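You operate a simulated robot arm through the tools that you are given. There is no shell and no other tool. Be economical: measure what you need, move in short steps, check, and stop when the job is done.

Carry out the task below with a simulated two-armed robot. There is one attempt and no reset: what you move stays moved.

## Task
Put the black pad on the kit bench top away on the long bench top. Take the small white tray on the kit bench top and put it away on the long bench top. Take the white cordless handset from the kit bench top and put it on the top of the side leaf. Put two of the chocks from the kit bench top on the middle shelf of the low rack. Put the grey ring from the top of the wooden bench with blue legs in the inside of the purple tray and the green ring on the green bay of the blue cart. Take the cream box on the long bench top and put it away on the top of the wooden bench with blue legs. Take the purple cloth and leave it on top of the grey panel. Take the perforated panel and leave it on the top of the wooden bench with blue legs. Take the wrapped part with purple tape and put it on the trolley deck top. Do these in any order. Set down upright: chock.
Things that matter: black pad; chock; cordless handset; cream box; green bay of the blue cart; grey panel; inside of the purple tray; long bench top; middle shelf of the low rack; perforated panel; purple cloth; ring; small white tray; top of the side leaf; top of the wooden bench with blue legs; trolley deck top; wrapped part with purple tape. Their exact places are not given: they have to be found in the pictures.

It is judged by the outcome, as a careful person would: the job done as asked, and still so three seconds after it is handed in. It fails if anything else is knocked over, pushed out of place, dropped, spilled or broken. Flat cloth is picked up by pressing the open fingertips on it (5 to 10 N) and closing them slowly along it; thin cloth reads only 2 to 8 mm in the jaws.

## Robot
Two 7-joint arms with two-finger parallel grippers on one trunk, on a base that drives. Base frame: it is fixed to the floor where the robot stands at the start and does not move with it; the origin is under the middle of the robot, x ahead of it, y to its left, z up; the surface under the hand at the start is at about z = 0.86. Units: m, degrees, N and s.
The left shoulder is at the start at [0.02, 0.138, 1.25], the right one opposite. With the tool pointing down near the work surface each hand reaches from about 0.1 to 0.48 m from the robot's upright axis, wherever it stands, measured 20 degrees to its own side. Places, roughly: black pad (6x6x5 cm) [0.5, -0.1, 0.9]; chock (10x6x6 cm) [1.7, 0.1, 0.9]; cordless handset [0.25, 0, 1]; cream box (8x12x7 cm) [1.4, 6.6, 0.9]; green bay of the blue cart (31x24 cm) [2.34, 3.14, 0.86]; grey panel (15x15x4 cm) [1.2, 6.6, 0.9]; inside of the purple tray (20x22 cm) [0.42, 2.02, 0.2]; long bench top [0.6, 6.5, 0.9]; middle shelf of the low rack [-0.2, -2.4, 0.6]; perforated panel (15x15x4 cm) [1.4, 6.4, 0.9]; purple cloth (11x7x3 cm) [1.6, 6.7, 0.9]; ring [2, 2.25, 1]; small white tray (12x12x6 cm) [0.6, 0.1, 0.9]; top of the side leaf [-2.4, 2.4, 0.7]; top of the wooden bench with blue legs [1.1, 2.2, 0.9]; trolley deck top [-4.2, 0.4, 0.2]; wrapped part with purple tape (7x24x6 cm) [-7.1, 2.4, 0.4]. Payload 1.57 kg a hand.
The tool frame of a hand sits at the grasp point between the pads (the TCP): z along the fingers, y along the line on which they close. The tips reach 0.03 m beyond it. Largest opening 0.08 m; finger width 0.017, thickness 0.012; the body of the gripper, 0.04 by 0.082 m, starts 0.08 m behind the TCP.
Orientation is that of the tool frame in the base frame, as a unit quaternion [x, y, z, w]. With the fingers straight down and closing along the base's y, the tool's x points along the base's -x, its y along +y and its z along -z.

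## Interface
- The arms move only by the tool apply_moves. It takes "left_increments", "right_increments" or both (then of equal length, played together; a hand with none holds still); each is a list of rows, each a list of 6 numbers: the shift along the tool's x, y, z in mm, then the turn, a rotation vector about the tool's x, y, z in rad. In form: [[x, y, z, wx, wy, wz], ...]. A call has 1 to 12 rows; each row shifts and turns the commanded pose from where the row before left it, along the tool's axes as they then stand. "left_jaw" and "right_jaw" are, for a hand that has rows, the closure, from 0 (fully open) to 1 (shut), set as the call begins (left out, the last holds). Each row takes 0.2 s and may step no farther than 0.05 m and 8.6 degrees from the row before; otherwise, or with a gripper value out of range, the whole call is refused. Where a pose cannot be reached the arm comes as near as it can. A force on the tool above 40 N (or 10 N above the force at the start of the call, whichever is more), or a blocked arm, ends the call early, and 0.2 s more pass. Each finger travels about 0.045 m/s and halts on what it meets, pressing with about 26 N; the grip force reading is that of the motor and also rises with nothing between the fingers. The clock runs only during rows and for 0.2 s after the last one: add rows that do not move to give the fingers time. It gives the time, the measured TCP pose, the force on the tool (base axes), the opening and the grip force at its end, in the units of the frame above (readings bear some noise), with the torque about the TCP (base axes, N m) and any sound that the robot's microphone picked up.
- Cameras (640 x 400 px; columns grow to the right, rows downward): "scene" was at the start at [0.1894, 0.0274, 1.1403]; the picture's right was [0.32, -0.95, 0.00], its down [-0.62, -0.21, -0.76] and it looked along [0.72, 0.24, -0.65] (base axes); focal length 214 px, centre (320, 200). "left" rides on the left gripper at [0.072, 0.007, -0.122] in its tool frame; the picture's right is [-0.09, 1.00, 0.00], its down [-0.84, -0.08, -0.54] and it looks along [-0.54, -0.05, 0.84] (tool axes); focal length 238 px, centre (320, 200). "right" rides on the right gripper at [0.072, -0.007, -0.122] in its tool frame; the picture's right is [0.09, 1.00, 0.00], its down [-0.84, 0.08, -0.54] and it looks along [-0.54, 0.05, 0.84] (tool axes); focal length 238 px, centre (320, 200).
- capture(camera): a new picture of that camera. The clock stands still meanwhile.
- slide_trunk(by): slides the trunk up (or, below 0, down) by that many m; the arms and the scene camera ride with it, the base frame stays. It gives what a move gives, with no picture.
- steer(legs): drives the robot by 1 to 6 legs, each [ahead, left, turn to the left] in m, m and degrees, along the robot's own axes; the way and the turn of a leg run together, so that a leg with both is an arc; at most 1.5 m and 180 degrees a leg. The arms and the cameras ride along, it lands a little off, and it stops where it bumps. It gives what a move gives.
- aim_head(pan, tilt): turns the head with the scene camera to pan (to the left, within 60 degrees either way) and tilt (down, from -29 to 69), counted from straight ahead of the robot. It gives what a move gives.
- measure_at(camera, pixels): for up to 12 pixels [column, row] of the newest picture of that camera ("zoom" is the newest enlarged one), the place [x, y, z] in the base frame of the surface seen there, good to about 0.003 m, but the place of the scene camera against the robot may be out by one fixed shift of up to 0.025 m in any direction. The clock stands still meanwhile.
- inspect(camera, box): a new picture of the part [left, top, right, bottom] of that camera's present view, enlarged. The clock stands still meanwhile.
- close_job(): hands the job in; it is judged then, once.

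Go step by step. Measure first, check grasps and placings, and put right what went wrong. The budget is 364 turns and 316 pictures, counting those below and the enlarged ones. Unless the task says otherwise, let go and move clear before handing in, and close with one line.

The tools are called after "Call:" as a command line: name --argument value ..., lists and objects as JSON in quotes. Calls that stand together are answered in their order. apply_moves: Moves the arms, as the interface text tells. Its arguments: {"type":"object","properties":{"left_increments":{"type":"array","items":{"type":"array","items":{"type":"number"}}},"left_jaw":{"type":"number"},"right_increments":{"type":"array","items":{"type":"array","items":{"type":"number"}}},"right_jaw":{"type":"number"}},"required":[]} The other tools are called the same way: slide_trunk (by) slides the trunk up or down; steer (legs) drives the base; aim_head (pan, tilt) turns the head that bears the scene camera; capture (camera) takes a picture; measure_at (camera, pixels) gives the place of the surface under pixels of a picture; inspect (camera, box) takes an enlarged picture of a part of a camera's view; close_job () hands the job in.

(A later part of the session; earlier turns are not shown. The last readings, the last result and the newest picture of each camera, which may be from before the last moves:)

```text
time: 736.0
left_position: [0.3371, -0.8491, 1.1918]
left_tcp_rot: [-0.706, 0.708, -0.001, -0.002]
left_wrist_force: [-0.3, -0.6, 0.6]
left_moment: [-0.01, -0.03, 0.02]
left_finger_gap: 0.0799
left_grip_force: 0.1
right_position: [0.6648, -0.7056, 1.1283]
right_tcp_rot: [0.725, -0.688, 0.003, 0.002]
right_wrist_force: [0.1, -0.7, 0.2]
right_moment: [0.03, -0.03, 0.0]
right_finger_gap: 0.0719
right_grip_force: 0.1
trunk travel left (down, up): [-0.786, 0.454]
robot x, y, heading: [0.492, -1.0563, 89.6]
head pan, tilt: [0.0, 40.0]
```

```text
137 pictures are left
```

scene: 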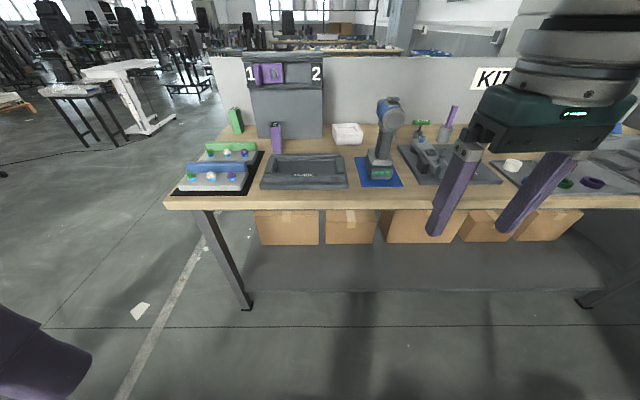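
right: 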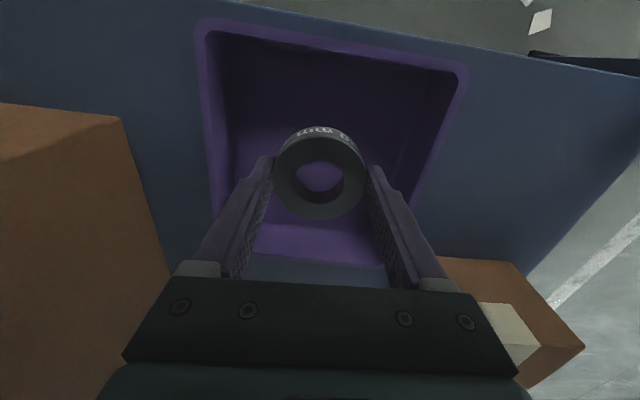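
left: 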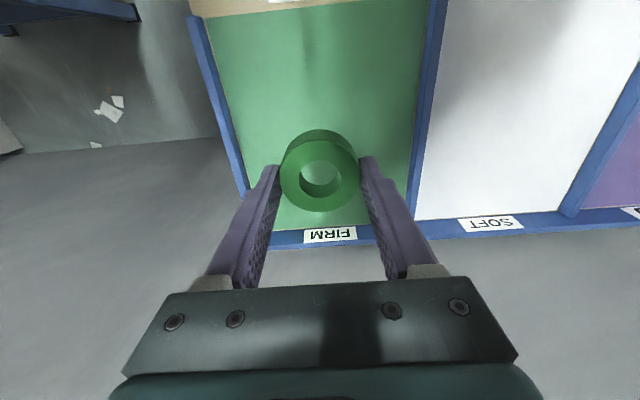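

I measure slab, tray and drill, tuck the right hand high, and yaw the left wrist for the tray's near wall.

Call:
measure_at --camera "scene" --pixels '[[320, 90], [320, 130], [335, 128], [348, 126], [362, 128], [348, 142], [385, 100], [375, 130], [385, 170], [400, 110]]'

Call:
apply_moves --right_increments '[[40, 0, 0, 0, 0, 0], [40, 0, 0, 0, 0, 0], [30, 0, -30, 0, 0, 0], [0, 0, -40, 0, 0, 0], [0, 0, -40, 0, 0, 0], [0, 0, -30, 0, 0, 0], [0, 0, 0, 0, 0, 0]]' --right_jaw 1

Call:
apply_moves --left_increments '[[0, 0, 0, 0, 0, 0.143], [0, 0, 0, 0, 0, 0.143], [0, 0, 0, 0, 0, 0.143], [0, 0, 0, 0, 0, 0.143], [0, 0, 0, 0, 0, 0.143], [0, 0, 0, 0, 0, 0.143], [0, 0, 0, 0, 0, 0.143], [0, 0, 0, 0, 0, 0.143], [0, 0, 0, 0, 0, 0.143], [0, 0, 0, 0, 0, 0.143], [0, 0, 0, 0, 0, 0.141], [0, 0, 0, 0, 0, 0]]'

```text
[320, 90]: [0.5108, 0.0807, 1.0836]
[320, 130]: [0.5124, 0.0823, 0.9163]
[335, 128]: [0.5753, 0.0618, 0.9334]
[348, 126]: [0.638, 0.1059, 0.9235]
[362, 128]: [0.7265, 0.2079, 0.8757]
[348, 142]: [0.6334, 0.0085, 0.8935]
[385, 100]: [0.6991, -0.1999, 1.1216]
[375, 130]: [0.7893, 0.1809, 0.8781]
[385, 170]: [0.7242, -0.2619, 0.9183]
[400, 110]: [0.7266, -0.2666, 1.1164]
```

```text
time: 737.8
left_position: [0.3363, -0.8494, 1.1908]
left_tcp_rot: [-0.707, 0.707, -0.001, -0.003]
left_wrist_force: [-0.6, -0.7, -1.2]
left_moment: [0.04, 0.01, 0.03]
left_finger_gap: 0.0801
left_grip_force: 0.1
right_position: [0.6791, -0.8329, 1.2448]
right_tcp_rot: [0.729, -0.681, 0.061, 0.019]
right_wrist_force: [-0.1, -0.3, 0.3]
right_moment: [-0.01, 0.02, -0.03]
right_finger_gap: 0.0
right_grip_force: 21.3
trunk travel left (down, up): [-0.786, 0.454]
robot x, y, heading: [0.4875, -1.0597, 89.9]
head pan, tilt: [0.0, 40.0]
stopped in row 7 (right hand): the arm was blocked; the commanded pose is now the measured one
```

```text
time: 740.4
left_position: [0.3368, -0.8478, 1.1912]
left_tcp_rot: [0.002, 1.0, -0.002, -0.001]
left_wrist_force: [-0.6, -0.2, 0.5]
left_moment: [0.01, 0.0, -0.02]
left_finger_gap: 0.0801
left_grip_force: 0.0
right_position: [0.6778, -0.8327, 1.2442]
right_tcp_rot: [0.729, -0.681, 0.062, 0.019]
right_wrist_force: [0.1, -0.8, 0.8]
right_moment: [0.02, 0.0, 0.02]
right_finger_gap: 0.0
right_grip_force: 21.2
trunk travel left (down, up): [-0.786, 0.454]
robot x, y, heading: [0.4973, -1.0538, 89.7]
head pan, tilt: [0.0, 40.0]
```

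To reach the tray I need the trunk low, so the right arm must leave the drill's space: I swing it far out to the right and back, here in the open.

Call:
apply_moves --right_increments '[[10, -40, 0, 0, 0, 0], [20, -40, 0, 0, 0, 0], [30, -40, 0, 0, 0, 0], [30, -30, 0, 0, 0, 0], [0, 0, 0, 0, 0, 0]]'

Call:
aim_head --pan -58 --tilt 25

Call:
capture --camera "scene"

Call:
measure_at --camera "scene" --pixels '[[200, 150], [300, 150], [400, 150], [500, 150], [300, 250], [400, 250], [500, 250], [600, 150], [200, 250]]'

```text
time: 741.8
left_position: [0.3378, -0.8479, 1.1909]
left_tcp_rot: [0.001, 1.0, -0.003, -0.001]
left_wrist_force: [-0.5, 0.7, -0.3]
left_moment: [0.02, 0.0, -0.01]
left_finger_gap: 0.0802
left_grip_force: 0.0
right_position: [0.8116, -0.9216, 1.2408]
right_tcp_rot: [0.752, -0.651, 0.064, 0.083]
right_wrist_force: [0.0, -0.2, 0.4]
right_moment: [0.01, -0.01, -0.01]
right_finger_gap: 0.0
right_grip_force: 20.9
trunk travel left (down, up): [-0.786, 0.454]
robot x, y, heading: [0.4948, -1.0558, 89.8]
head pan, tilt: [0.0, 40.0]
stopped in row 5 (right hand): the arm was blocked; the commanded pose is now the measured one
```

```text
time: 743.1
left_position: [0.3357, -0.849, 1.19]
left_tcp_rot: [0.001, 1.0, -0.002, -0.001]
left_wrist_force: [0.5, 0.1, 0.0]
left_moment: [-0.01, -0.01, -0.02]
left_finger_gap: 0.0801
left_grip_force: 0.1
right_position: [0.8104, -0.9207, 1.2405]
right_tcp_rot: [0.751, -0.652, 0.063, 0.084]
right_wrist_force: [0.5, 0.3, -0.1]
right_moment: [0.01, 0.0, 0.01]
right_finger_gap: 0.0
right_grip_force: 21.4
trunk travel left (down, up): [-0.786, 0.454]
robot x, y, heading: [0.4908, -1.0572, 89.9]
head pan, tilt: [-58.0, 25.0]
```

```text
136 pictures are left
```

scene: 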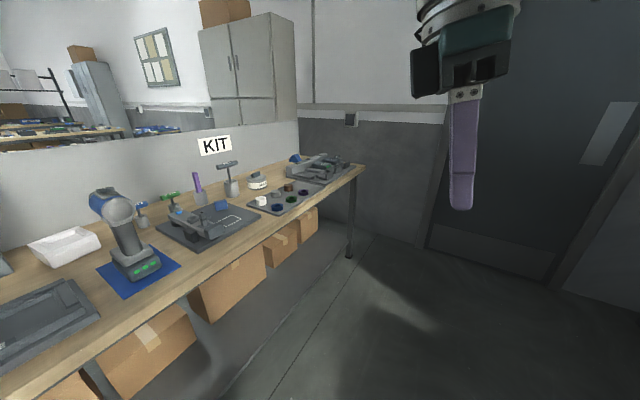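

```text
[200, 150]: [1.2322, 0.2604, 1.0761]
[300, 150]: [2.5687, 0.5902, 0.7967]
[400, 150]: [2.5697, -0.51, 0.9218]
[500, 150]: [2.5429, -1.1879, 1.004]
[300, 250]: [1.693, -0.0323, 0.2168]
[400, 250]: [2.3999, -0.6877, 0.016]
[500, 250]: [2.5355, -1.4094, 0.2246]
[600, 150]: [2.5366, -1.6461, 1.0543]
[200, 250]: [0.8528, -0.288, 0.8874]
```

Right hand is now well out (lat −0.32). I drive to (0.55,−0.375) with trunk still raised, and check clearances.

Call:
steer --legs '[[0.4, -0.06, 0], [0.28, 0, 0]]'

Call:
aim_head --pan -40 --tilt 45

Call:
capture --camera "scene"

Call:
aim_head --pan 0 --tilt 50

Call:
capture --camera "scene"

Call:
capture --camera "left"

```text
time: 747.1
left_position: [0.4015, -0.1733, 1.1905]
left_tcp_rot: [0.003, 1.0, -0.003, 0.0]
left_wrist_force: [-0.4, 0.2, 1.4]
left_moment: [0.0, 0.0, 0.0]
left_finger_gap: 0.08
left_grip_force: 0.1
right_position: [0.8765, -0.2461, 1.2407]
right_tcp_rot: [0.75, -0.653, 0.064, 0.084]
right_wrist_force: [0.3, 0.2, 0.2]
right_moment: [0.0, -0.03, -0.03]
right_finger_gap: 0.0002
right_grip_force: 21.3
trunk travel left (down, up): [-0.786, 0.454]
robot x, y, heading: [0.5591, -0.3787, 89.5]
head pan, tilt: [-58.0, 25.0]
```

```text
time: 748.0
left_position: [0.4019, -0.172, 1.1912]
left_tcp_rot: [0.002, 1.0, -0.003, -0.001]
left_wrist_force: [-0.6, 1.1, 0.1]
left_moment: [0.01, 0.02, 0.01]
left_finger_gap: 0.0799
left_grip_force: 0.0
right_position: [0.877, -0.246, 1.2407]
right_tcp_rot: [0.75, -0.653, 0.064, 0.085]
right_wrist_force: [-0.1, 0.1, -0.8]
right_moment: [0.03, 0.01, -0.02]
right_finger_gap: 0.0002
right_grip_force: 21.6
trunk travel left (down, up): [-0.786, 0.454]
robot x, y, heading: [0.5592, -0.3795, 89.5]
head pan, tilt: [-40.0, 45.0]
```

```text
135 pictures are left
```

scene: 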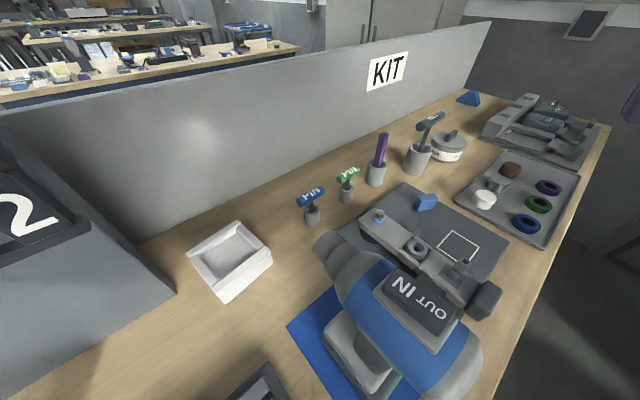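

```text
time: 749.0
left_position: [0.4021, -0.1718, 1.1911]
left_tcp_rot: [0.003, 1.0, -0.003, -0.001]
left_wrist_force: [0.2, 0.7, 0.5]
left_moment: [0.0, 0.01, 0.01]
left_finger_gap: 0.0799
left_grip_force: 0.0
right_position: [0.8776, -0.2459, 1.2402]
right_tcp_rot: [0.75, -0.653, 0.064, 0.085]
right_wrist_force: [-0.3, -0.2, 0.2]
right_moment: [0.0, 0.0, -0.01]
right_finger_gap: 0.0
right_grip_force: 21.3
trunk travel left (down, up): [-0.786, 0.454]
robot x, y, heading: [0.5556, -0.3788, 89.7]
head pan, tilt: [0.0, 50.0]
```

```text
134 pictures are left
```

scene: 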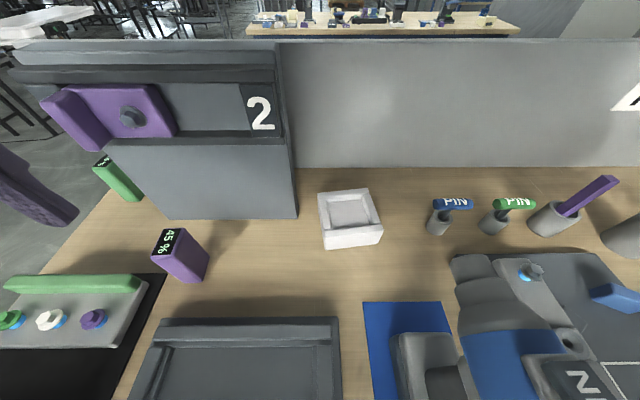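

```text
133 pictures are left
```

left: 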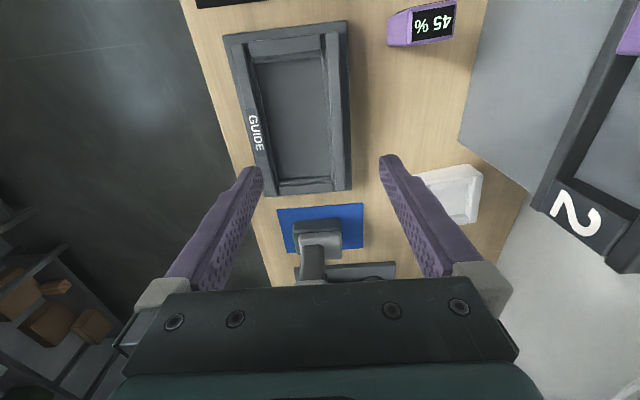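

I measure the drill's nose, its top, and the tray's walls.

Call:
measure_at --camera "scene" --pixels '[[455, 265], [500, 300], [550, 370], [322, 205], [367, 192], [326, 240], [380, 235], [350, 210], [350, 233], [352, 195], [325, 215], [372, 212]]'

Call:
inspect --camera "scene" --box '[290, 170, 410, 245]'

```text
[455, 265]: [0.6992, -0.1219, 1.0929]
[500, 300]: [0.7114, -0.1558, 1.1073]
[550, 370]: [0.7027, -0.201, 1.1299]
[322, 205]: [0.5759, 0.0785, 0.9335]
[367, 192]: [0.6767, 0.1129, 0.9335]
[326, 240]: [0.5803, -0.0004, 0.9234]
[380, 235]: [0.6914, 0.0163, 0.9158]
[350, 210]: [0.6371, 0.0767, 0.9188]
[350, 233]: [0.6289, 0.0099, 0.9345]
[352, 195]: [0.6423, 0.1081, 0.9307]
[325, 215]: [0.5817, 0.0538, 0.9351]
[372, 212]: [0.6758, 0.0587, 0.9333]
```

```text
5.33 times, centred on (350, 208) of scene
```

zoom: 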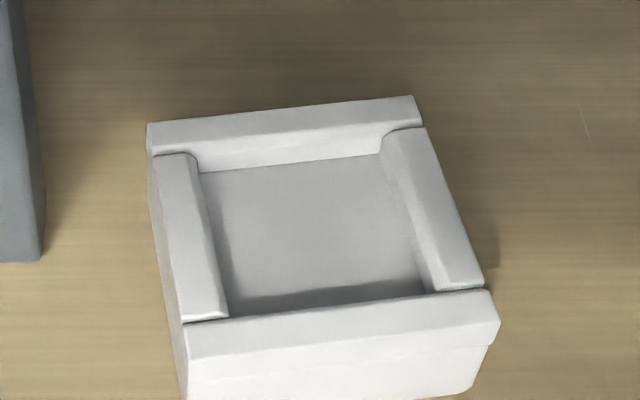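

Tray: thick walls, cavity ~15 mm deep, near wall centre ≈(0.632, 0.008). I bring the left hand over, then lower the trunk.

Call:
apply_moves --left_increments '[[0, 40, 0, 0, 0, 0], [0, 40, 0, 0, 0, 0], [0, 40, 0, 0, 0, 0], [-38, 20, 0, 0, 0, 0], [-38, 0, 0, 0, 0, 0], [-38, 0, 0, 0, 0, 0], [-38, 0, 0, 0, 0, 0], [-38, 0, 0, 0, 0, 0], [-38, 0, 0, 0, 0, 0], [0, 0, 0, 0, 0, 0]]'

Call:
capture --camera "left"

Call:
capture --camera "scene"

```text
time: 751.2
left_position: [0.6303, -0.034, 1.1893]
left_tcp_rot: [0.003, 1.0, -0.002, -0.001]
left_wrist_force: [0.1, 0.3, -0.6]
left_moment: [-0.01, 0.01, 0.0]
left_finger_gap: 0.0802
left_grip_force: 0.2
right_position: [0.8762, -0.2453, 1.2406]
right_tcp_rot: [0.75, -0.653, 0.065, 0.084]
right_wrist_force: [-0.3, -0.8, -0.1]
right_moment: [0.0, 0.03, 0.04]
right_finger_gap: 0.0
right_grip_force: 21.5
trunk travel left (down, up): [-0.786, 0.454]
robot x, y, heading: [0.5585, -0.3838, 89.6]
head pan, tilt: [0.0, 50.0]
```

```text
131 pictures are left
```

left: 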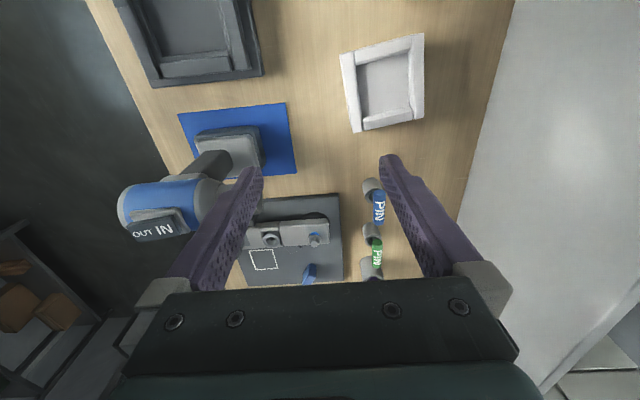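

```text
130 pictures are left
```

scene: 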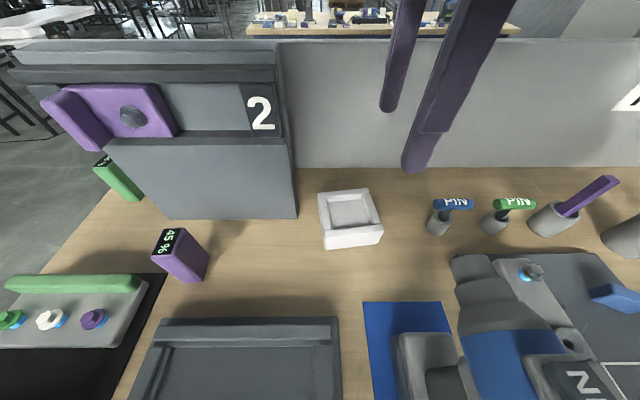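

I measure tray walls from the left camera.

Call:
inspect --camera "left" --box '[320, 20, 448, 100]'

Call:
inspect --camera "left" --box '[320, 65, 448, 145]'

Call:
measure_at --camera "left" --pixels '[[346, 55], [351, 90], [356, 125], [353, 65], [358, 95], [364, 115], [385, 85], [418, 50], [420, 105], [390, 124], [380, 45], [345, 75]]'

```text
5.00 times, centred on (384, 60) of left
```

zoom: 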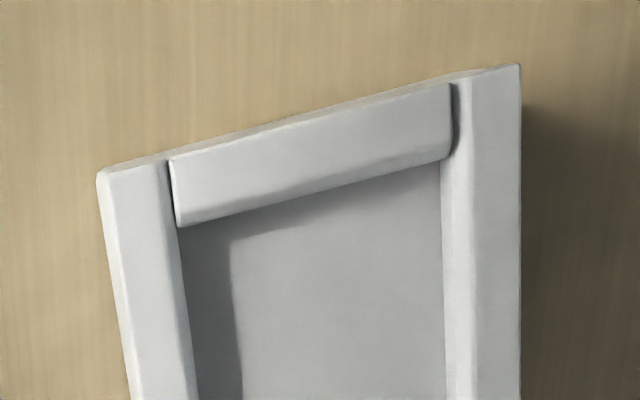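

```text
5.00 times, centred on (384, 105) of left
```

zoom: 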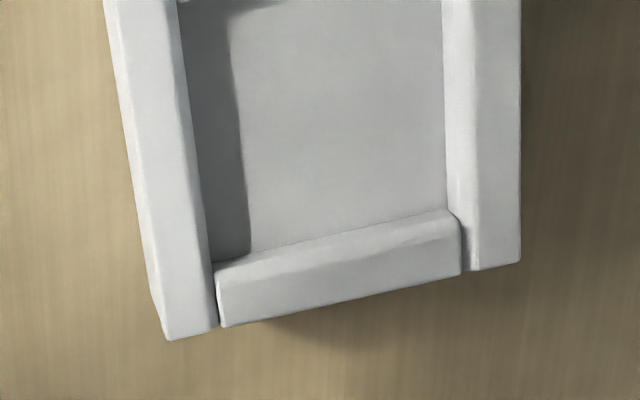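

```text
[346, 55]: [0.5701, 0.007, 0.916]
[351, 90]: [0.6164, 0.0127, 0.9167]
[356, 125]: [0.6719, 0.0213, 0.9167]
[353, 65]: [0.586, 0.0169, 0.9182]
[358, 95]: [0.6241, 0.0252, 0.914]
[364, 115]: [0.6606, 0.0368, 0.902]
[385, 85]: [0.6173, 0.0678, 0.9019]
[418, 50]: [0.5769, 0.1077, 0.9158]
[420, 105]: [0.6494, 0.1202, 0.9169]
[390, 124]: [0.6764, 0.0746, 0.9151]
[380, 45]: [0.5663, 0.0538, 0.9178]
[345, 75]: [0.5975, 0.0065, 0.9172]
```

The tray is turned ≈9°; near wall centre (0.624, 0.017), rim z 0.917, cavity floor 0.902. I match the yaw, go 15 mm closer, lower the trunk and hover.

Call:
steer --legs '[[0.016, 0, 0]]'

Call:
apply_moves --left_increments '[[6, 20, 0, 0, 0, -0.078], [0, 15, 0, 0, 0, -0.078], [0, 0, 0, 0, 0, 0], [0, 0, 0, 0, 0, 0]]' --left_jaw 0.4

Call:
slide_trunk --by -0.14

Call:
capture --camera "left"

Call:
capture --camera "scene"

```text
time: 752.0
left_position: [0.6302, -0.0175, 1.1893]
left_tcp_rot: [0.003, 1.0, -0.003, -0.001]
left_wrist_force: [-0.5, -0.8, 0.4]
left_moment: [0.0, 0.03, 0.01]
left_finger_gap: 0.0799
left_grip_force: 0.0
right_position: [0.8766, -0.2293, 1.2405]
right_tcp_rot: [0.75, -0.653, 0.064, 0.084]
right_wrist_force: [-0.5, 0.8, -0.2]
right_moment: [-0.03, 0.02, 0.0]
right_finger_gap: 0.0002
right_grip_force: 21.2
trunk travel left (down, up): [-0.786, 0.454]
robot x, y, heading: [0.5598, -0.3652, 89.4]
head pan, tilt: [0.0, 50.0]
```

```text
time: 753.0
left_position: [0.6232, 0.0162, 1.1897]
left_tcp_rot: [-0.076, 0.997, -0.003, -0.001]
left_wrist_force: [0.4, 0.5, 0.0]
left_moment: [-0.02, -0.03, -0.02]
left_finger_gap: 0.0479
left_grip_force: 0.0
right_position: [0.8768, -0.2303, 1.2402]
right_tcp_rot: [0.751, -0.652, 0.064, 0.085]
right_wrist_force: [0.6, -1.0, 0.8]
right_moment: [-0.01, 0.03, -0.03]
right_finger_gap: 0.0
right_grip_force: 21.3
trunk travel left (down, up): [-0.786, 0.454]
robot x, y, heading: [0.5543, -0.3649, 89.8]
head pan, tilt: [0.0, 50.0]
```

```text
time: 754.7
left_position: [0.6236, 0.0162, 1.0488]
left_tcp_rot: [-0.076, 0.997, -0.004, -0.002]
left_wrist_force: [0.1, 0.6, -1.1]
left_moment: [0.0, 0.01, 0.0]
left_finger_gap: 0.0481
left_grip_force: 0.1
right_position: [0.8761, -0.23, 1.1009]
right_tcp_rot: [0.75, -0.653, 0.064, 0.085]
right_wrist_force: [0.7, 0.1, 0.0]
right_moment: [0.0, 0.01, 0.0]
right_finger_gap: 0.0003
right_grip_force: 21.3
trunk travel left (down, up): [-0.646, 0.594]
robot x, y, heading: [0.5571, -0.364, 89.4]
head pan, tilt: [0.0, 50.0]
```

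```text
127 pictures are left
```

left: 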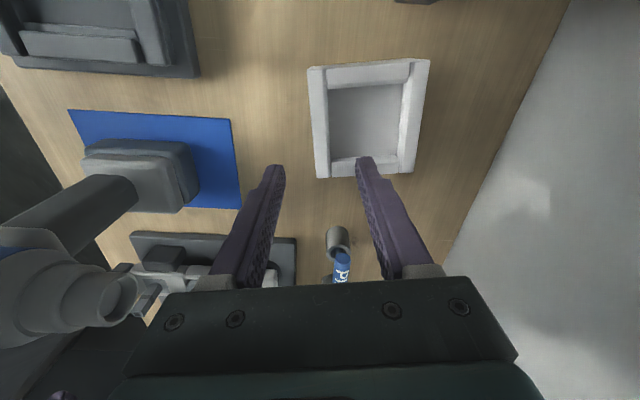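

```text
126 pictures are left
```

scene: 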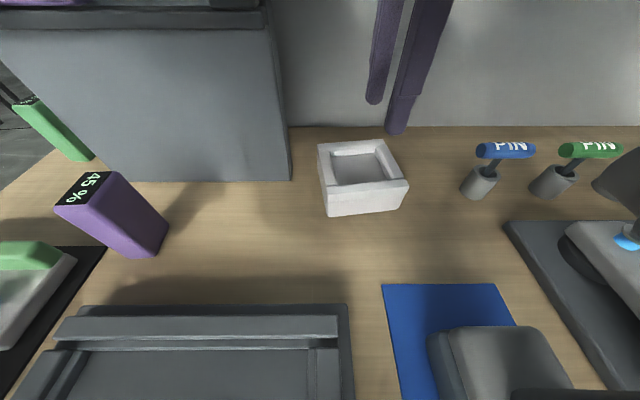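

Yaw matches. I re-measure the near wall beneath the hand.

Call:
measure_at --camera "left" --pixels '[[313, 120], [318, 120], [323, 120], [328, 120], [335, 120], [316, 85], [322, 165], [345, 125]]'

Call:
inspect --camera "left" --box '[290, 50, 450, 190]'

```text
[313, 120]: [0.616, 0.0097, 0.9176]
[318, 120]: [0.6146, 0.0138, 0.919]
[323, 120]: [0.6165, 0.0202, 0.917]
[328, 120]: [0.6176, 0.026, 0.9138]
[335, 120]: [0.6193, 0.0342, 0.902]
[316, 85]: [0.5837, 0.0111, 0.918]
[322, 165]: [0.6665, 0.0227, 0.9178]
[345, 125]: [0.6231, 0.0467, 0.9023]
```

```text
2.86 times, centred on (370, 120) of left
```

zoom: 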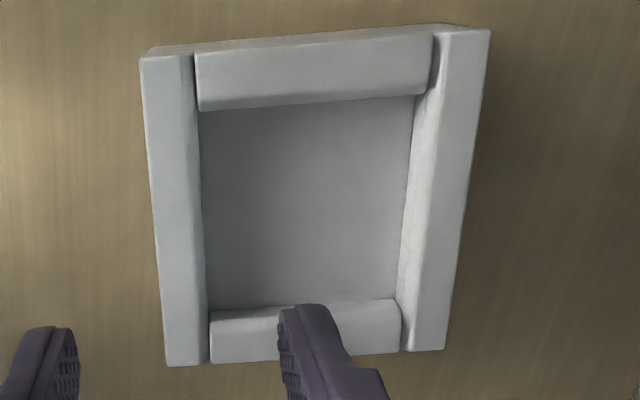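

Wall centre is 3 mm further; I adjust and descend to 0.936.

Call:
apply_moves --left_increments '[[0, 3, 40, 0, 0, 0], [0, 0, 40, 0, 0, 0], [0, 0, 0, 0, 0, 0]]'

Call:
capture --camera "left"

```text
time: 755.5
left_position: [0.6227, 0.0181, 0.9684]
left_tcp_rot: [-0.075, 0.997, -0.003, 0.0]
left_wrist_force: [0.4, 0.4, -0.7]
left_moment: [0.0, -0.02, -0.01]
left_finger_gap: 0.048
left_grip_force: 0.1
right_position: [0.8758, -0.2312, 1.0994]
right_tcp_rot: [0.75, -0.652, 0.065, 0.085]
right_wrist_force: [0.8, 0.6, 0.0]
right_moment: [0.0, 0.0, 0.01]
right_finger_gap: 0.0002
right_grip_force: 21.7
trunk travel left (down, up): [-0.646, 0.594]
robot x, y, heading: [0.5603, -0.3627, 89.6]
head pan, tilt: [0.0, 50.0]
```

```text
124 pictures are left
```

left: 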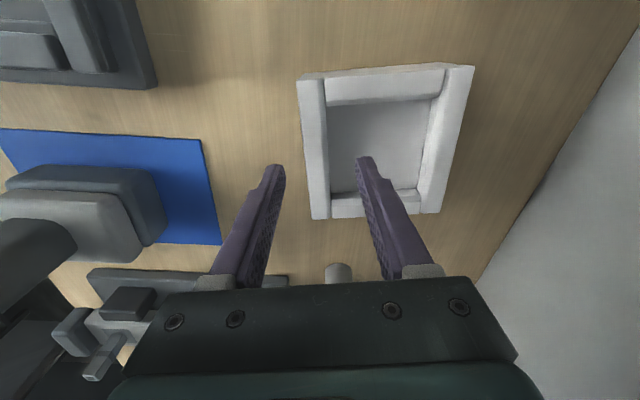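

The fingers straddle the near wall. Down 32 mm and close.

Call:
apply_moves --left_increments '[[0, 0, 20, 0, 0, 0], [0, 0, 10, 0, 0, 0], [0, 0, 2, 0, 0, 0], [0, 0, 0, 0, 0, 0]]'

Call:
apply_moves --left_increments '[[0, 0, 0, 0, 0, 0], [0, 0, 0, 0, 0, 0], [0, 0, 0, 0, 0, 0], [0, 0, 0, 0, 0, 0]]' --left_jaw 1

Call:
capture --camera "left"

```text
time: 756.7
left_position: [0.5953, 0.0313, 0.9351]
left_tcp_rot: [-0.101, 0.995, 0.001, -0.01]
left_wrist_force: [0.6, -0.8, 0.9]
left_moment: [-0.01, -0.01, 0.0]
left_finger_gap: 0.0483
left_grip_force: 0.4
left hand out of reach, approached as far as the arm can: row 2
right_position: [0.8746, -0.2311, 1.1014]
right_tcp_rot: [0.75, -0.653, 0.064, 0.086]
right_wrist_force: [-0.5, -0.1, 0.3]
right_moment: [0.04, 0.04, -0.01]
right_finger_gap: 0.0
right_grip_force: 21.2
trunk travel left (down, up): [-0.646, 0.594]
robot x, y, heading: [0.5597, -0.3706, 89.6]
head pan, tilt: [0.0, 50.0]
stopped in row 4 (left hand): the arm was blocked; the commanded pose is now the measured one
```

```text
time: 757.7
left_position: [0.5951, 0.0307, 0.9366]
left_tcp_rot: [-0.102, 0.995, 0.002, -0.01]
left_wrist_force: [0.2, -0.1, 3.1]
left_moment: [0.02, 0.01, 0.09]
left_finger_gap: 0.018
left_grip_force: 25.7
right_position: [0.8777, -0.2295, 1.1]
right_tcp_rot: [0.75, -0.653, 0.063, 0.085]
right_wrist_force: [-0.1, -0.4, -0.7]
right_moment: [-0.03, -0.01, -0.01]
right_finger_gap: 0.0001
right_grip_force: 21.8
trunk travel left (down, up): [-0.646, 0.594]
robot x, y, heading: [0.5591, -0.3661, 89.5]
head pan, tilt: [0.0, 50.0]
```

```text
123 pictures are left
```

left: 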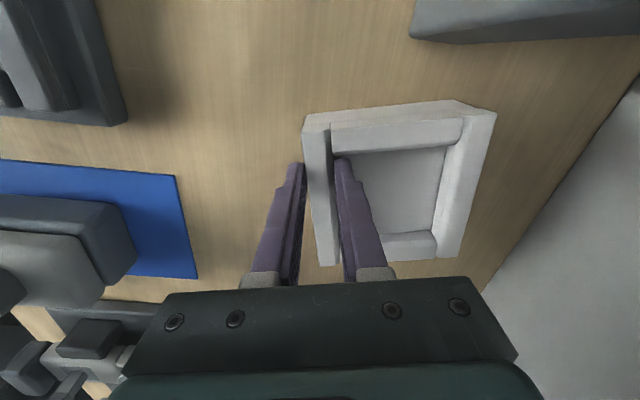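

The arm shifted at its reach limit, but the wall is gripped (18 mm) near its left end. I test-lift gently.

Call:
apply_moves --left_increments '[[0, 0, -8, 0, 0, 0], [0, 0, -12, 0, 0, 0], [0, 0, 0, 0, 0, 0]]'

Call:
capture --camera "left"

Call:
capture --camera "scene"

```text
time: 758.5
left_position: [0.5988, 0.0286, 0.9563]
left_tcp_rot: [-0.1, 0.995, 0.002, -0.009]
left_wrist_force: [0.2, 0.0, -1.3]
left_moment: [-0.08, -0.03, -0.02]
left_finger_gap: 0.0179
left_grip_force: 26.5
right_position: [0.8755, -0.2305, 1.0996]
right_tcp_rot: [0.75, -0.652, 0.065, 0.085]
right_wrist_force: [-0.2, 0.0, -0.9]
right_moment: [-0.03, -0.01, 0.02]
right_finger_gap: 0.0
right_grip_force: 21.6
trunk travel left (down, up): [-0.646, 0.594]
robot x, y, heading: [0.5608, -0.3672, 89.8]
head pan, tilt: [0.0, 50.0]
```

```text
122 pictures are left
```

left: 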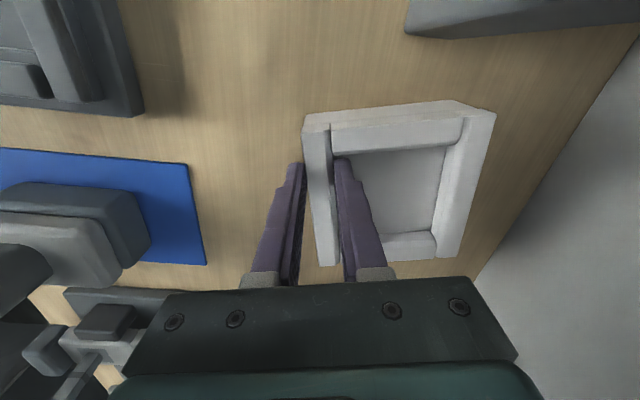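

```text
121 pictures are left
```

scene: 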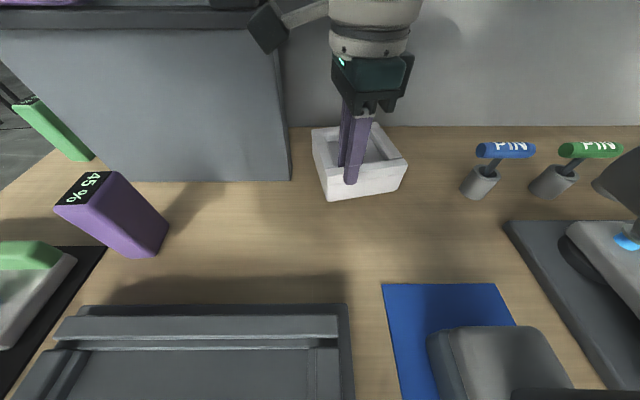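

The tray hangs level and light. I ease it away from the slab, raise the trunk 0.32 so it clears the drill, then back off.

Call:
apply_moves --left_increments '[[-10, -15, -5, 0, 0, 0], [0, -10, -10, 0, 0, 0], [0, 0, 0, 0, 0, 0]]'

Call:
slide_trunk --by 0.32

Call:
capture --camera "left"

Call:
steer --legs '[[-0.65, 0, 0]]'

Call:
aim_head --pan 0 --tilt 45

Call:
capture --camera "scene"

```text
time: 759.3
left_position: [0.6121, 0.0064, 0.9714]
left_tcp_rot: [-0.1, 0.995, 0.002, -0.01]
left_wrist_force: [-0.1, -0.4, -1.2]
left_moment: [-0.08, -0.01, -0.03]
left_finger_gap: 0.0177
left_grip_force: 26.3
right_position: [0.877, -0.2309, 1.0999]
right_tcp_rot: [0.75, -0.653, 0.064, 0.085]
right_wrist_force: [-0.5, 0.6, -0.4]
right_moment: [0.04, -0.03, -0.02]
right_finger_gap: 0.0
right_grip_force: 21.3
trunk travel left (down, up): [-0.646, 0.594]
robot x, y, heading: [0.557, -0.363, 89.9]
head pan, tilt: [0.0, 50.0]
```

```text
time: 762.5
left_position: [0.6133, 0.0069, 1.291]
left_tcp_rot: [-0.1, 0.995, 0.002, -0.009]
left_wrist_force: [-0.5, 1.5, -1.4]
left_moment: [-0.07, -0.04, -0.04]
left_finger_gap: 0.0179
left_grip_force: 26.5
right_position: [0.8758, -0.2296, 1.4205]
right_tcp_rot: [0.75, -0.653, 0.064, 0.085]
right_wrist_force: [0.1, 0.1, -0.4]
right_moment: [-0.03, 0.03, -0.01]
right_finger_gap: 0.0001
right_grip_force: 21.7
trunk travel left (down, up): [-0.966, 0.274]
robot x, y, heading: [0.5575, -0.3648, 89.7]
head pan, tilt: [0.0, 50.0]
```

```text
120 pictures are left
```

left: 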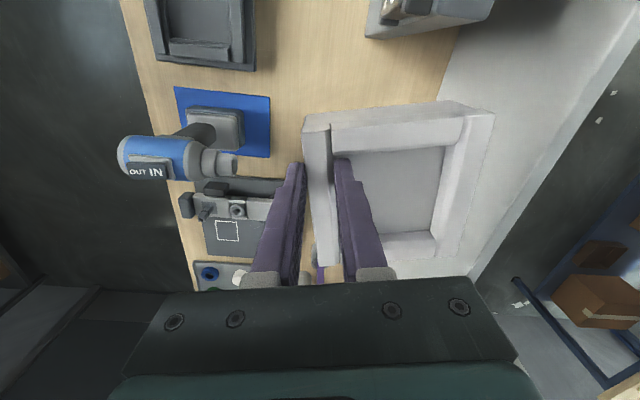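

```text
time: 766.1
left_position: [0.6079, -0.6427, 1.2902]
left_tcp_rot: [-0.099, 0.995, 0.002, -0.009]
left_wrist_force: [0.1, 0.8, -1.1]
left_moment: [-0.05, 0.0, 0.01]
left_finger_gap: 0.0176
left_grip_force: 26.0
right_position: [0.8718, -0.8793, 1.4208]
right_tcp_rot: [0.75, -0.653, 0.064, 0.085]
right_wrist_force: [-1.1, 0.1, -0.5]
right_moment: [0.01, 0.01, 0.0]
right_finger_gap: 0.0001
right_grip_force: 21.3
trunk travel left (down, up): [-0.966, 0.274]
robot x, y, heading: [0.5527, -1.0146, 89.5]
head pan, tilt: [0.0, 50.0]
```

```text
time: 766.7
left_position: [0.6074, -0.6416, 1.2905]
left_tcp_rot: [-0.1, 0.995, 0.002, -0.009]
left_wrist_force: [0.1, 0.4, -0.6]
left_moment: [-0.06, 0.02, 0.01]
left_finger_gap: 0.018
left_grip_force: 26.0
right_position: [0.8708, -0.8799, 1.4203]
right_tcp_rot: [0.75, -0.653, 0.064, 0.086]
right_wrist_force: [-0.1, 0.6, -0.8]
right_moment: [0.01, 0.01, 0.0]
right_finger_gap: 0.0002
right_grip_force: 21.5
trunk travel left (down, up): [-0.966, 0.274]
robot x, y, heading: [0.5541, -1.0141, 89.1]
head pan, tilt: [0.0, 45.0]
```

```text
119 pictures are left
```

scene: 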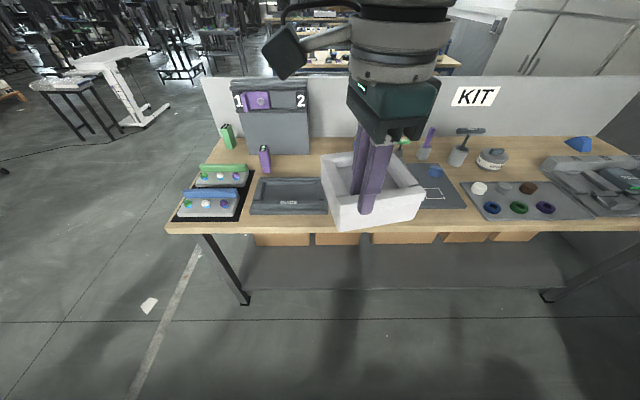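

Kit bench otherwise undisturbed; tray in hand. I drive to the long bench.

Call:
steer --legs '[[0, 1.15, 0.5], [1.5, 0, 0], [1.5, 0, 0], [1.5, 0, 0], [1.4, 0, 0]]'

Call:
steer --legs '[[0.4, 0, 0], [0, -1.0, 0], [0, -0.95, 0]]'

Call:
aim_head --pan 0 --tilt 50

Call:
capture --camera "scene"

```text
time: 800.1
left_position: [-0.4133, 5.2488, 1.2907]
left_tcp_rot: [-0.088, 0.996, 0.002, -0.009]
left_wrist_force: [-0.2, 0.0, -0.4]
left_moment: [-0.09, 0.0, 0.02]
left_finger_gap: 0.0179
left_grip_force: 26.3
right_position: [-0.1557, 5.0056, 1.4204]
right_tcp_rot: [0.743, -0.661, 0.064, 0.086]
right_wrist_force: [-0.7, -0.4, -0.2]
right_moment: [-0.01, 0.02, -0.03]
right_finger_gap: 0.0
right_grip_force: 21.4
trunk travel left (down, up): [-0.966, 0.274]
robot x, y, heading: [-0.4773, 4.8794, 88.4]
head pan, tilt: [0.0, 45.0]
```

```text
time: 812.1
left_position: [1.5632, 5.6005, 1.2912]
left_tcp_rot: [-0.092, 0.996, 0.002, -0.009]
left_wrist_force: [-0.3, -0.8, -1.0]
left_moment: [-0.07, 0.01, -0.03]
left_finger_gap: 0.018
left_grip_force: 25.9
right_position: [1.8228, 5.3604, 1.4211]
right_tcp_rot: [0.746, -0.657, 0.064, 0.087]
right_wrist_force: [-0.5, 0.2, 0.0]
right_moment: [0.0, -0.01, 0.01]
right_finger_gap: 0.0
right_grip_force: 21.3
trunk travel left (down, up): [-0.966, 0.274]
robot x, y, heading: [1.5021, 5.232, 88.6]
head pan, tilt: [0.0, 45.0]
```

```text
time: 812.7
left_position: [1.5628, 5.6008, 1.2903]
left_tcp_rot: [-0.092, 0.996, 0.001, -0.009]
left_wrist_force: [-0.2, 0.3, -1.8]
left_moment: [-0.13, -0.01, -0.02]
left_finger_gap: 0.0181
left_grip_force: 26.3
right_position: [1.8221, 5.3606, 1.4207]
right_tcp_rot: [0.746, -0.658, 0.064, 0.086]
right_wrist_force: [-0.2, 0.4, -0.5]
right_moment: [-0.01, -0.01, 0.04]
right_finger_gap: 0.0
right_grip_force: 21.3
trunk travel left (down, up): [-0.966, 0.274]
robot x, y, heading: [1.5001, 5.2306, 88.9]
head pan, tilt: [0.0, 50.0]
```

```text
118 pictures are left
```

scene: 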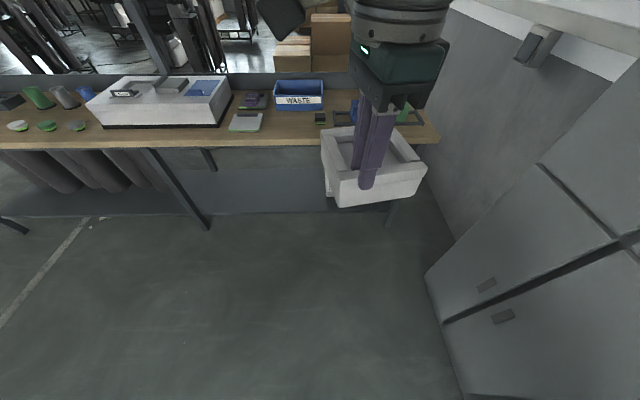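

I measure the tray relative to the hand, then approach the free spot left of the pad.

Call:
capture --camera "left"

Call:
measure_at --camera "left" --pixels '[[306, 122], [320, 262], [460, 104], [492, 115], [460, 255], [400, 180], [330, 262]]'

Call:
steer --legs '[[0.5, 0.19, 1.2]]'

Call:
aim_head --pan 0 --tilt 55

Call:
capture --camera "scene"

```text
117 pictures are left
```

left: 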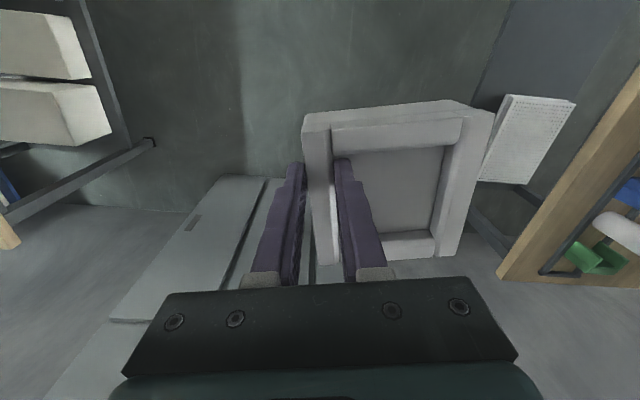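

```text
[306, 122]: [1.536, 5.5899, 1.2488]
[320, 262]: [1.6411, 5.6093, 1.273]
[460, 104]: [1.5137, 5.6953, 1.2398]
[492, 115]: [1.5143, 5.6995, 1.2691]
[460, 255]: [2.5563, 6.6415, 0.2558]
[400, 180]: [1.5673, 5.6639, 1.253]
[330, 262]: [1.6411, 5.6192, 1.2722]
```

```text
time: 815.8
left_position: [1.3683, 6.1044, 1.2906]
left_tcp_rot: [-0.104, 0.995, 0.002, -0.009]
left_wrist_force: [-0.4, 0.2, -2.4]
left_moment: [-0.06, 0.05, 0.04]
left_finger_gap: 0.0178
left_grip_force: 26.7
right_position: [1.6339, 5.8687, 1.4203]
right_tcp_rot: [0.753, -0.649, 0.065, 0.085]
right_wrist_force: [0.3, 0.1, 0.3]
right_moment: [-0.02, -0.01, 0.01]
right_finger_gap: 0.0002
right_grip_force: 21.5
trunk travel left (down, up): [-0.966, 0.274]
robot x, y, heading: [1.3176, 5.7315, 90.1]
head pan, tilt: [0.0, 50.0]
```

```text
time: 816.5
left_position: [1.3684, 6.1048, 1.2909]
left_tcp_rot: [-0.103, 0.995, 0.001, -0.01]
left_wrist_force: [0.2, -0.2, -1.9]
left_moment: [-0.07, 0.0, 0.04]
left_finger_gap: 0.0178
left_grip_force: 25.6
right_position: [1.635, 5.8689, 1.4196]
right_tcp_rot: [0.754, -0.649, 0.065, 0.085]
right_wrist_force: [0.4, 0.5, 0.0]
right_moment: [0.01, -0.01, 0.04]
right_finger_gap: 0.0
right_grip_force: 21.4
trunk travel left (down, up): [-0.966, 0.274]
robot x, y, heading: [1.3174, 5.735, 90.1]
head pan, tilt: [0.0, 55.0]
```

```text
116 pictures are left
```

scene: 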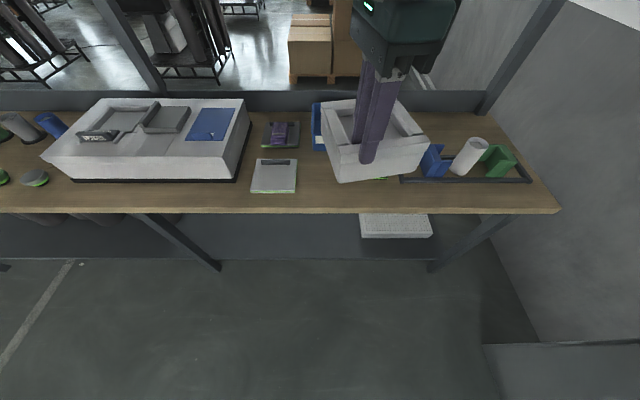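

Tray centre is offset (+0.015,+0.047) from the TCP. I drive so it lands at about (1.365, 6.41), then lower the trunk.

Call:
steer --legs '[[0.258, 0.018, 0]]'

Call:
slide_trunk --by -0.29

Call:
capture --camera "left"

Call:
capture --camera "scene"

```text
time: 818.4
left_position: [1.3489, 6.3604, 1.2899]
left_tcp_rot: [-0.104, 0.995, 0.0, -0.007]
left_wrist_force: [0.7, -0.1, -1.4]
left_moment: [-0.08, 0.04, 0.03]
left_finger_gap: 0.0177
left_grip_force: 25.5
right_position: [1.6147, 6.127, 1.4204]
right_tcp_rot: [0.754, -0.649, 0.065, 0.085]
right_wrist_force: [0.5, -0.4, -0.2]
right_moment: [0.01, -0.02, 0.0]
right_finger_gap: 0.0
right_grip_force: 21.0
trunk travel left (down, up): [-0.966, 0.274]
robot x, y, heading: [1.2997, 5.9892, 90.0]
head pan, tilt: [0.0, 55.0]
```

```text
time: 821.3
left_position: [1.3505, 6.3613, 0.9999]
left_tcp_rot: [-0.103, 0.995, 0.001, -0.01]
left_wrist_force: [0.1, -0.7, -1.9]
left_moment: [-0.08, 0.02, -0.05]
left_finger_gap: 0.0177
left_grip_force: 26.0
right_position: [1.6156, 6.127, 1.131]
right_tcp_rot: [0.753, -0.649, 0.065, 0.085]
right_wrist_force: [0.2, 0.6, -0.2]
right_moment: [0.01, 0.02, -0.01]
right_finger_gap: 0.0
right_grip_force: 20.9
trunk travel left (down, up): [-0.676, 0.564]
robot x, y, heading: [1.2983, 5.9889, 90.2]
head pan, tilt: [0.0, 55.0]
```

```text
115 pictures are left
```

left: 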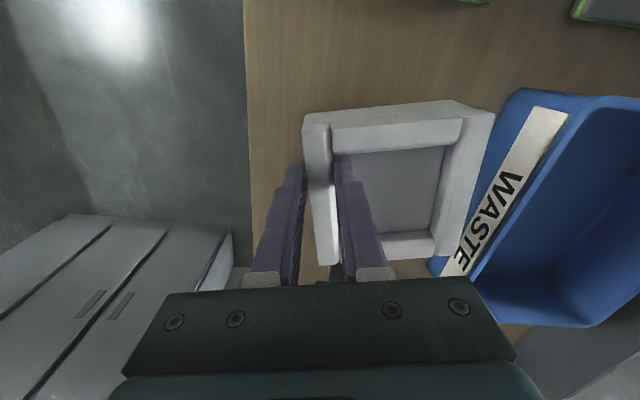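

```text
114 pictures are left
```

scene: 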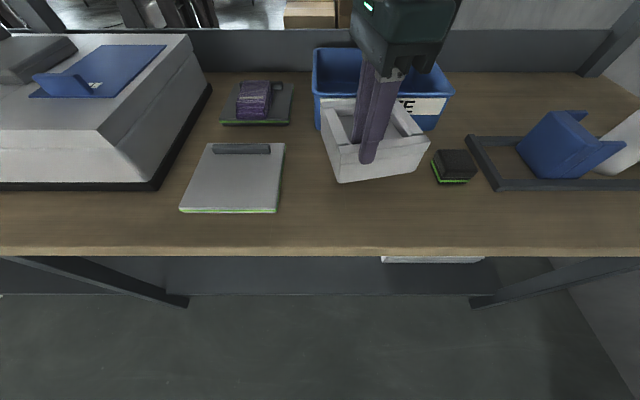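

Clear of pad and WASTE tray. Lower 58 mm and feel.

Call:
apply_moves --left_increments '[[0, 0, 30, 0, 0, 0], [0, 0, 25, 0, 0, 0], [0, 0, 4, 0, 0, 0], [0, 0, 0, 0, 0, 0]]'

Call:
apply_moves --left_increments '[[0, 0, 3, 0, 0, 0], [0, 0, 0, 0, 0, 0]]'

Call:
capture --camera "scene"

```text
time: 822.5
left_position: [1.3167, 6.3782, 0.9379]
left_tcp_rot: [-0.134, 0.991, 0.007, -0.023]
left_wrist_force: [0.0, 0.9, -0.5]
left_moment: [-0.04, 0.02, -0.01]
left_finger_gap: 0.0181
left_grip_force: 25.9
right_position: [1.6156, 6.1257, 1.1305]
right_tcp_rot: [0.753, -0.649, 0.065, 0.085]
right_wrist_force: [0.2, -0.7, -0.9]
right_moment: [0.02, 0.01, 0.01]
right_finger_gap: 0.0001
right_grip_force: 21.4
trunk travel left (down, up): [-0.676, 0.564]
robot x, y, heading: [1.2977, 5.9864, 90.0]
head pan, tilt: [0.0, 55.0]
stopped in row 4 (left hand): the arm was blocked; the commanded pose is now the measured one
```

```text
time: 823.1
left_position: [1.313, 6.3819, 0.9353]
left_tcp_rot: [-0.138, 0.99, 0.008, -0.024]
left_wrist_force: [5.4, -5.0, 22.8]
left_moment: [-0.21, -0.41, -0.13]
left_finger_gap: 0.0178
left_grip_force: 25.8
right_position: [1.6174, 6.1259, 1.1316]
right_tcp_rot: [0.753, -0.649, 0.065, 0.084]
right_wrist_force: [0.1, -1.0, -0.3]
right_moment: [0.0, 0.02, 0.03]
right_finger_gap: 0.0002
right_grip_force: 21.5
trunk travel left (down, up): [-0.676, 0.564]
robot x, y, heading: [1.2984, 5.9867, 90.0]
head pan, tilt: [0.0, 55.0]
```

```text
113 pictures are left
```

scene: 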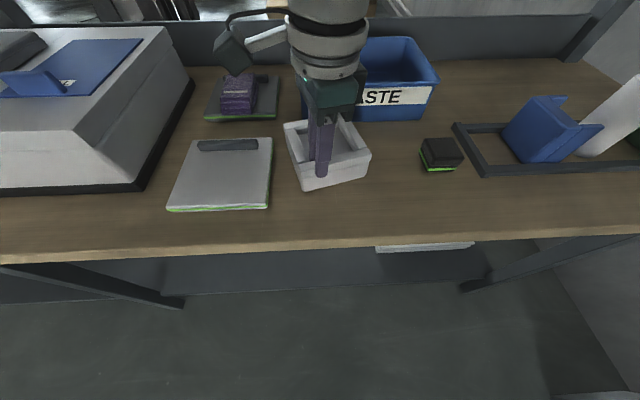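

Contact (23 N); the tray landed clear of the panel. Ease, release, lift.

Call:
apply_moves --left_increments '[[0, 0, -1, 0, 0, 0], [0, 0, 0, 0, 0, 0], [0, 0, 0, 0, 0, 0], [0, 0, 0, 0, 0, 0]]' --left_jaw 0.35

Call:
slide_trunk --by 0.25

Call:
steer --legs '[[-0.5, 0, 0]]'

Call:
capture --camera "scene"

Call:
inspect --camera "scene" --box '[200, 60, 460, 222]'

```text
time: 824.1
left_position: [1.3098, 6.3798, 0.9345]
left_tcp_rot: [-0.138, 0.99, 0.008, -0.027]
left_wrist_force: [-0.9, -0.8, 0.4]
left_moment: [0.01, -0.02, 0.01]
left_finger_gap: 0.0523
left_grip_force: 0.1
right_position: [1.6159, 6.1262, 1.1312]
right_tcp_rot: [0.753, -0.649, 0.064, 0.086]
right_wrist_force: [0.6, 0.1, 1.0]
right_moment: [0.02, 0.0, 0.01]
right_finger_gap: 0.0
right_grip_force: 21.6
trunk travel left (down, up): [-0.676, 0.564]
robot x, y, heading: [1.2958, 5.9902, 90.1]
head pan, tilt: [0.0, 55.0]
```

```text
time: 826.7
left_position: [1.3123, 6.3802, 1.1842]
left_tcp_rot: [-0.137, 0.99, 0.008, -0.026]
left_wrist_force: [-0.5, -0.1, 0.4]
left_moment: [0.01, -0.02, 0.0]
left_finger_gap: 0.0522
left_grip_force: 0.0
right_position: [1.6148, 6.1268, 1.3812]
right_tcp_rot: [0.754, -0.649, 0.065, 0.085]
right_wrist_force: [-1.1, 0.4, -0.1]
right_moment: [-0.01, -0.03, 0.01]
right_finger_gap: 0.0001
right_grip_force: 21.3
trunk travel left (down, up): [-0.926, 0.314]
robot x, y, heading: [1.2974, 5.9886, 90.1]
head pan, tilt: [0.0, 55.0]
```

```text
time: 829.6
left_position: [1.3141, 5.8793, 1.1837]
left_tcp_rot: [-0.134, 0.991, 0.009, -0.025]
left_wrist_force: [-0.8, 0.6, 0.2]
left_moment: [0.03, 0.02, 0.01]
left_finger_gap: 0.0521
left_grip_force: 0.0
right_position: [1.6165, 5.625, 1.3802]
right_tcp_rot: [0.752, -0.65, 0.064, 0.085]
right_wrist_force: [0.2, 0.8, -0.4]
right_moment: [0.0, 0.0, 0.02]
right_finger_gap: 0.0
right_grip_force: 21.2
trunk travel left (down, up): [-0.926, 0.314]
robot x, y, heading: [1.3, 5.4896, 89.9]
head pan, tilt: [0.0, 55.0]
```

```text
112 pictures are left
```

scene: 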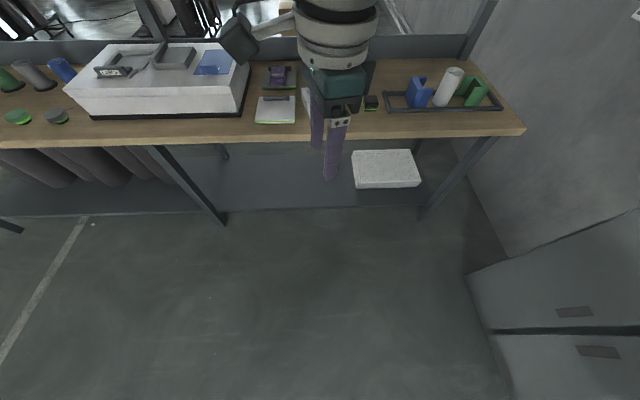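

```text
2.46 times, centred on (330, 141) of scene
```

zoom: 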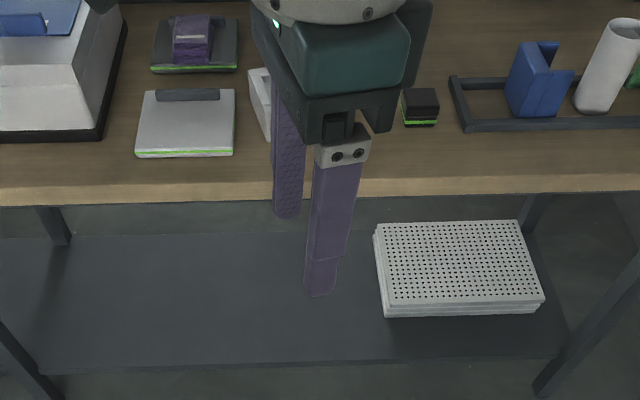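

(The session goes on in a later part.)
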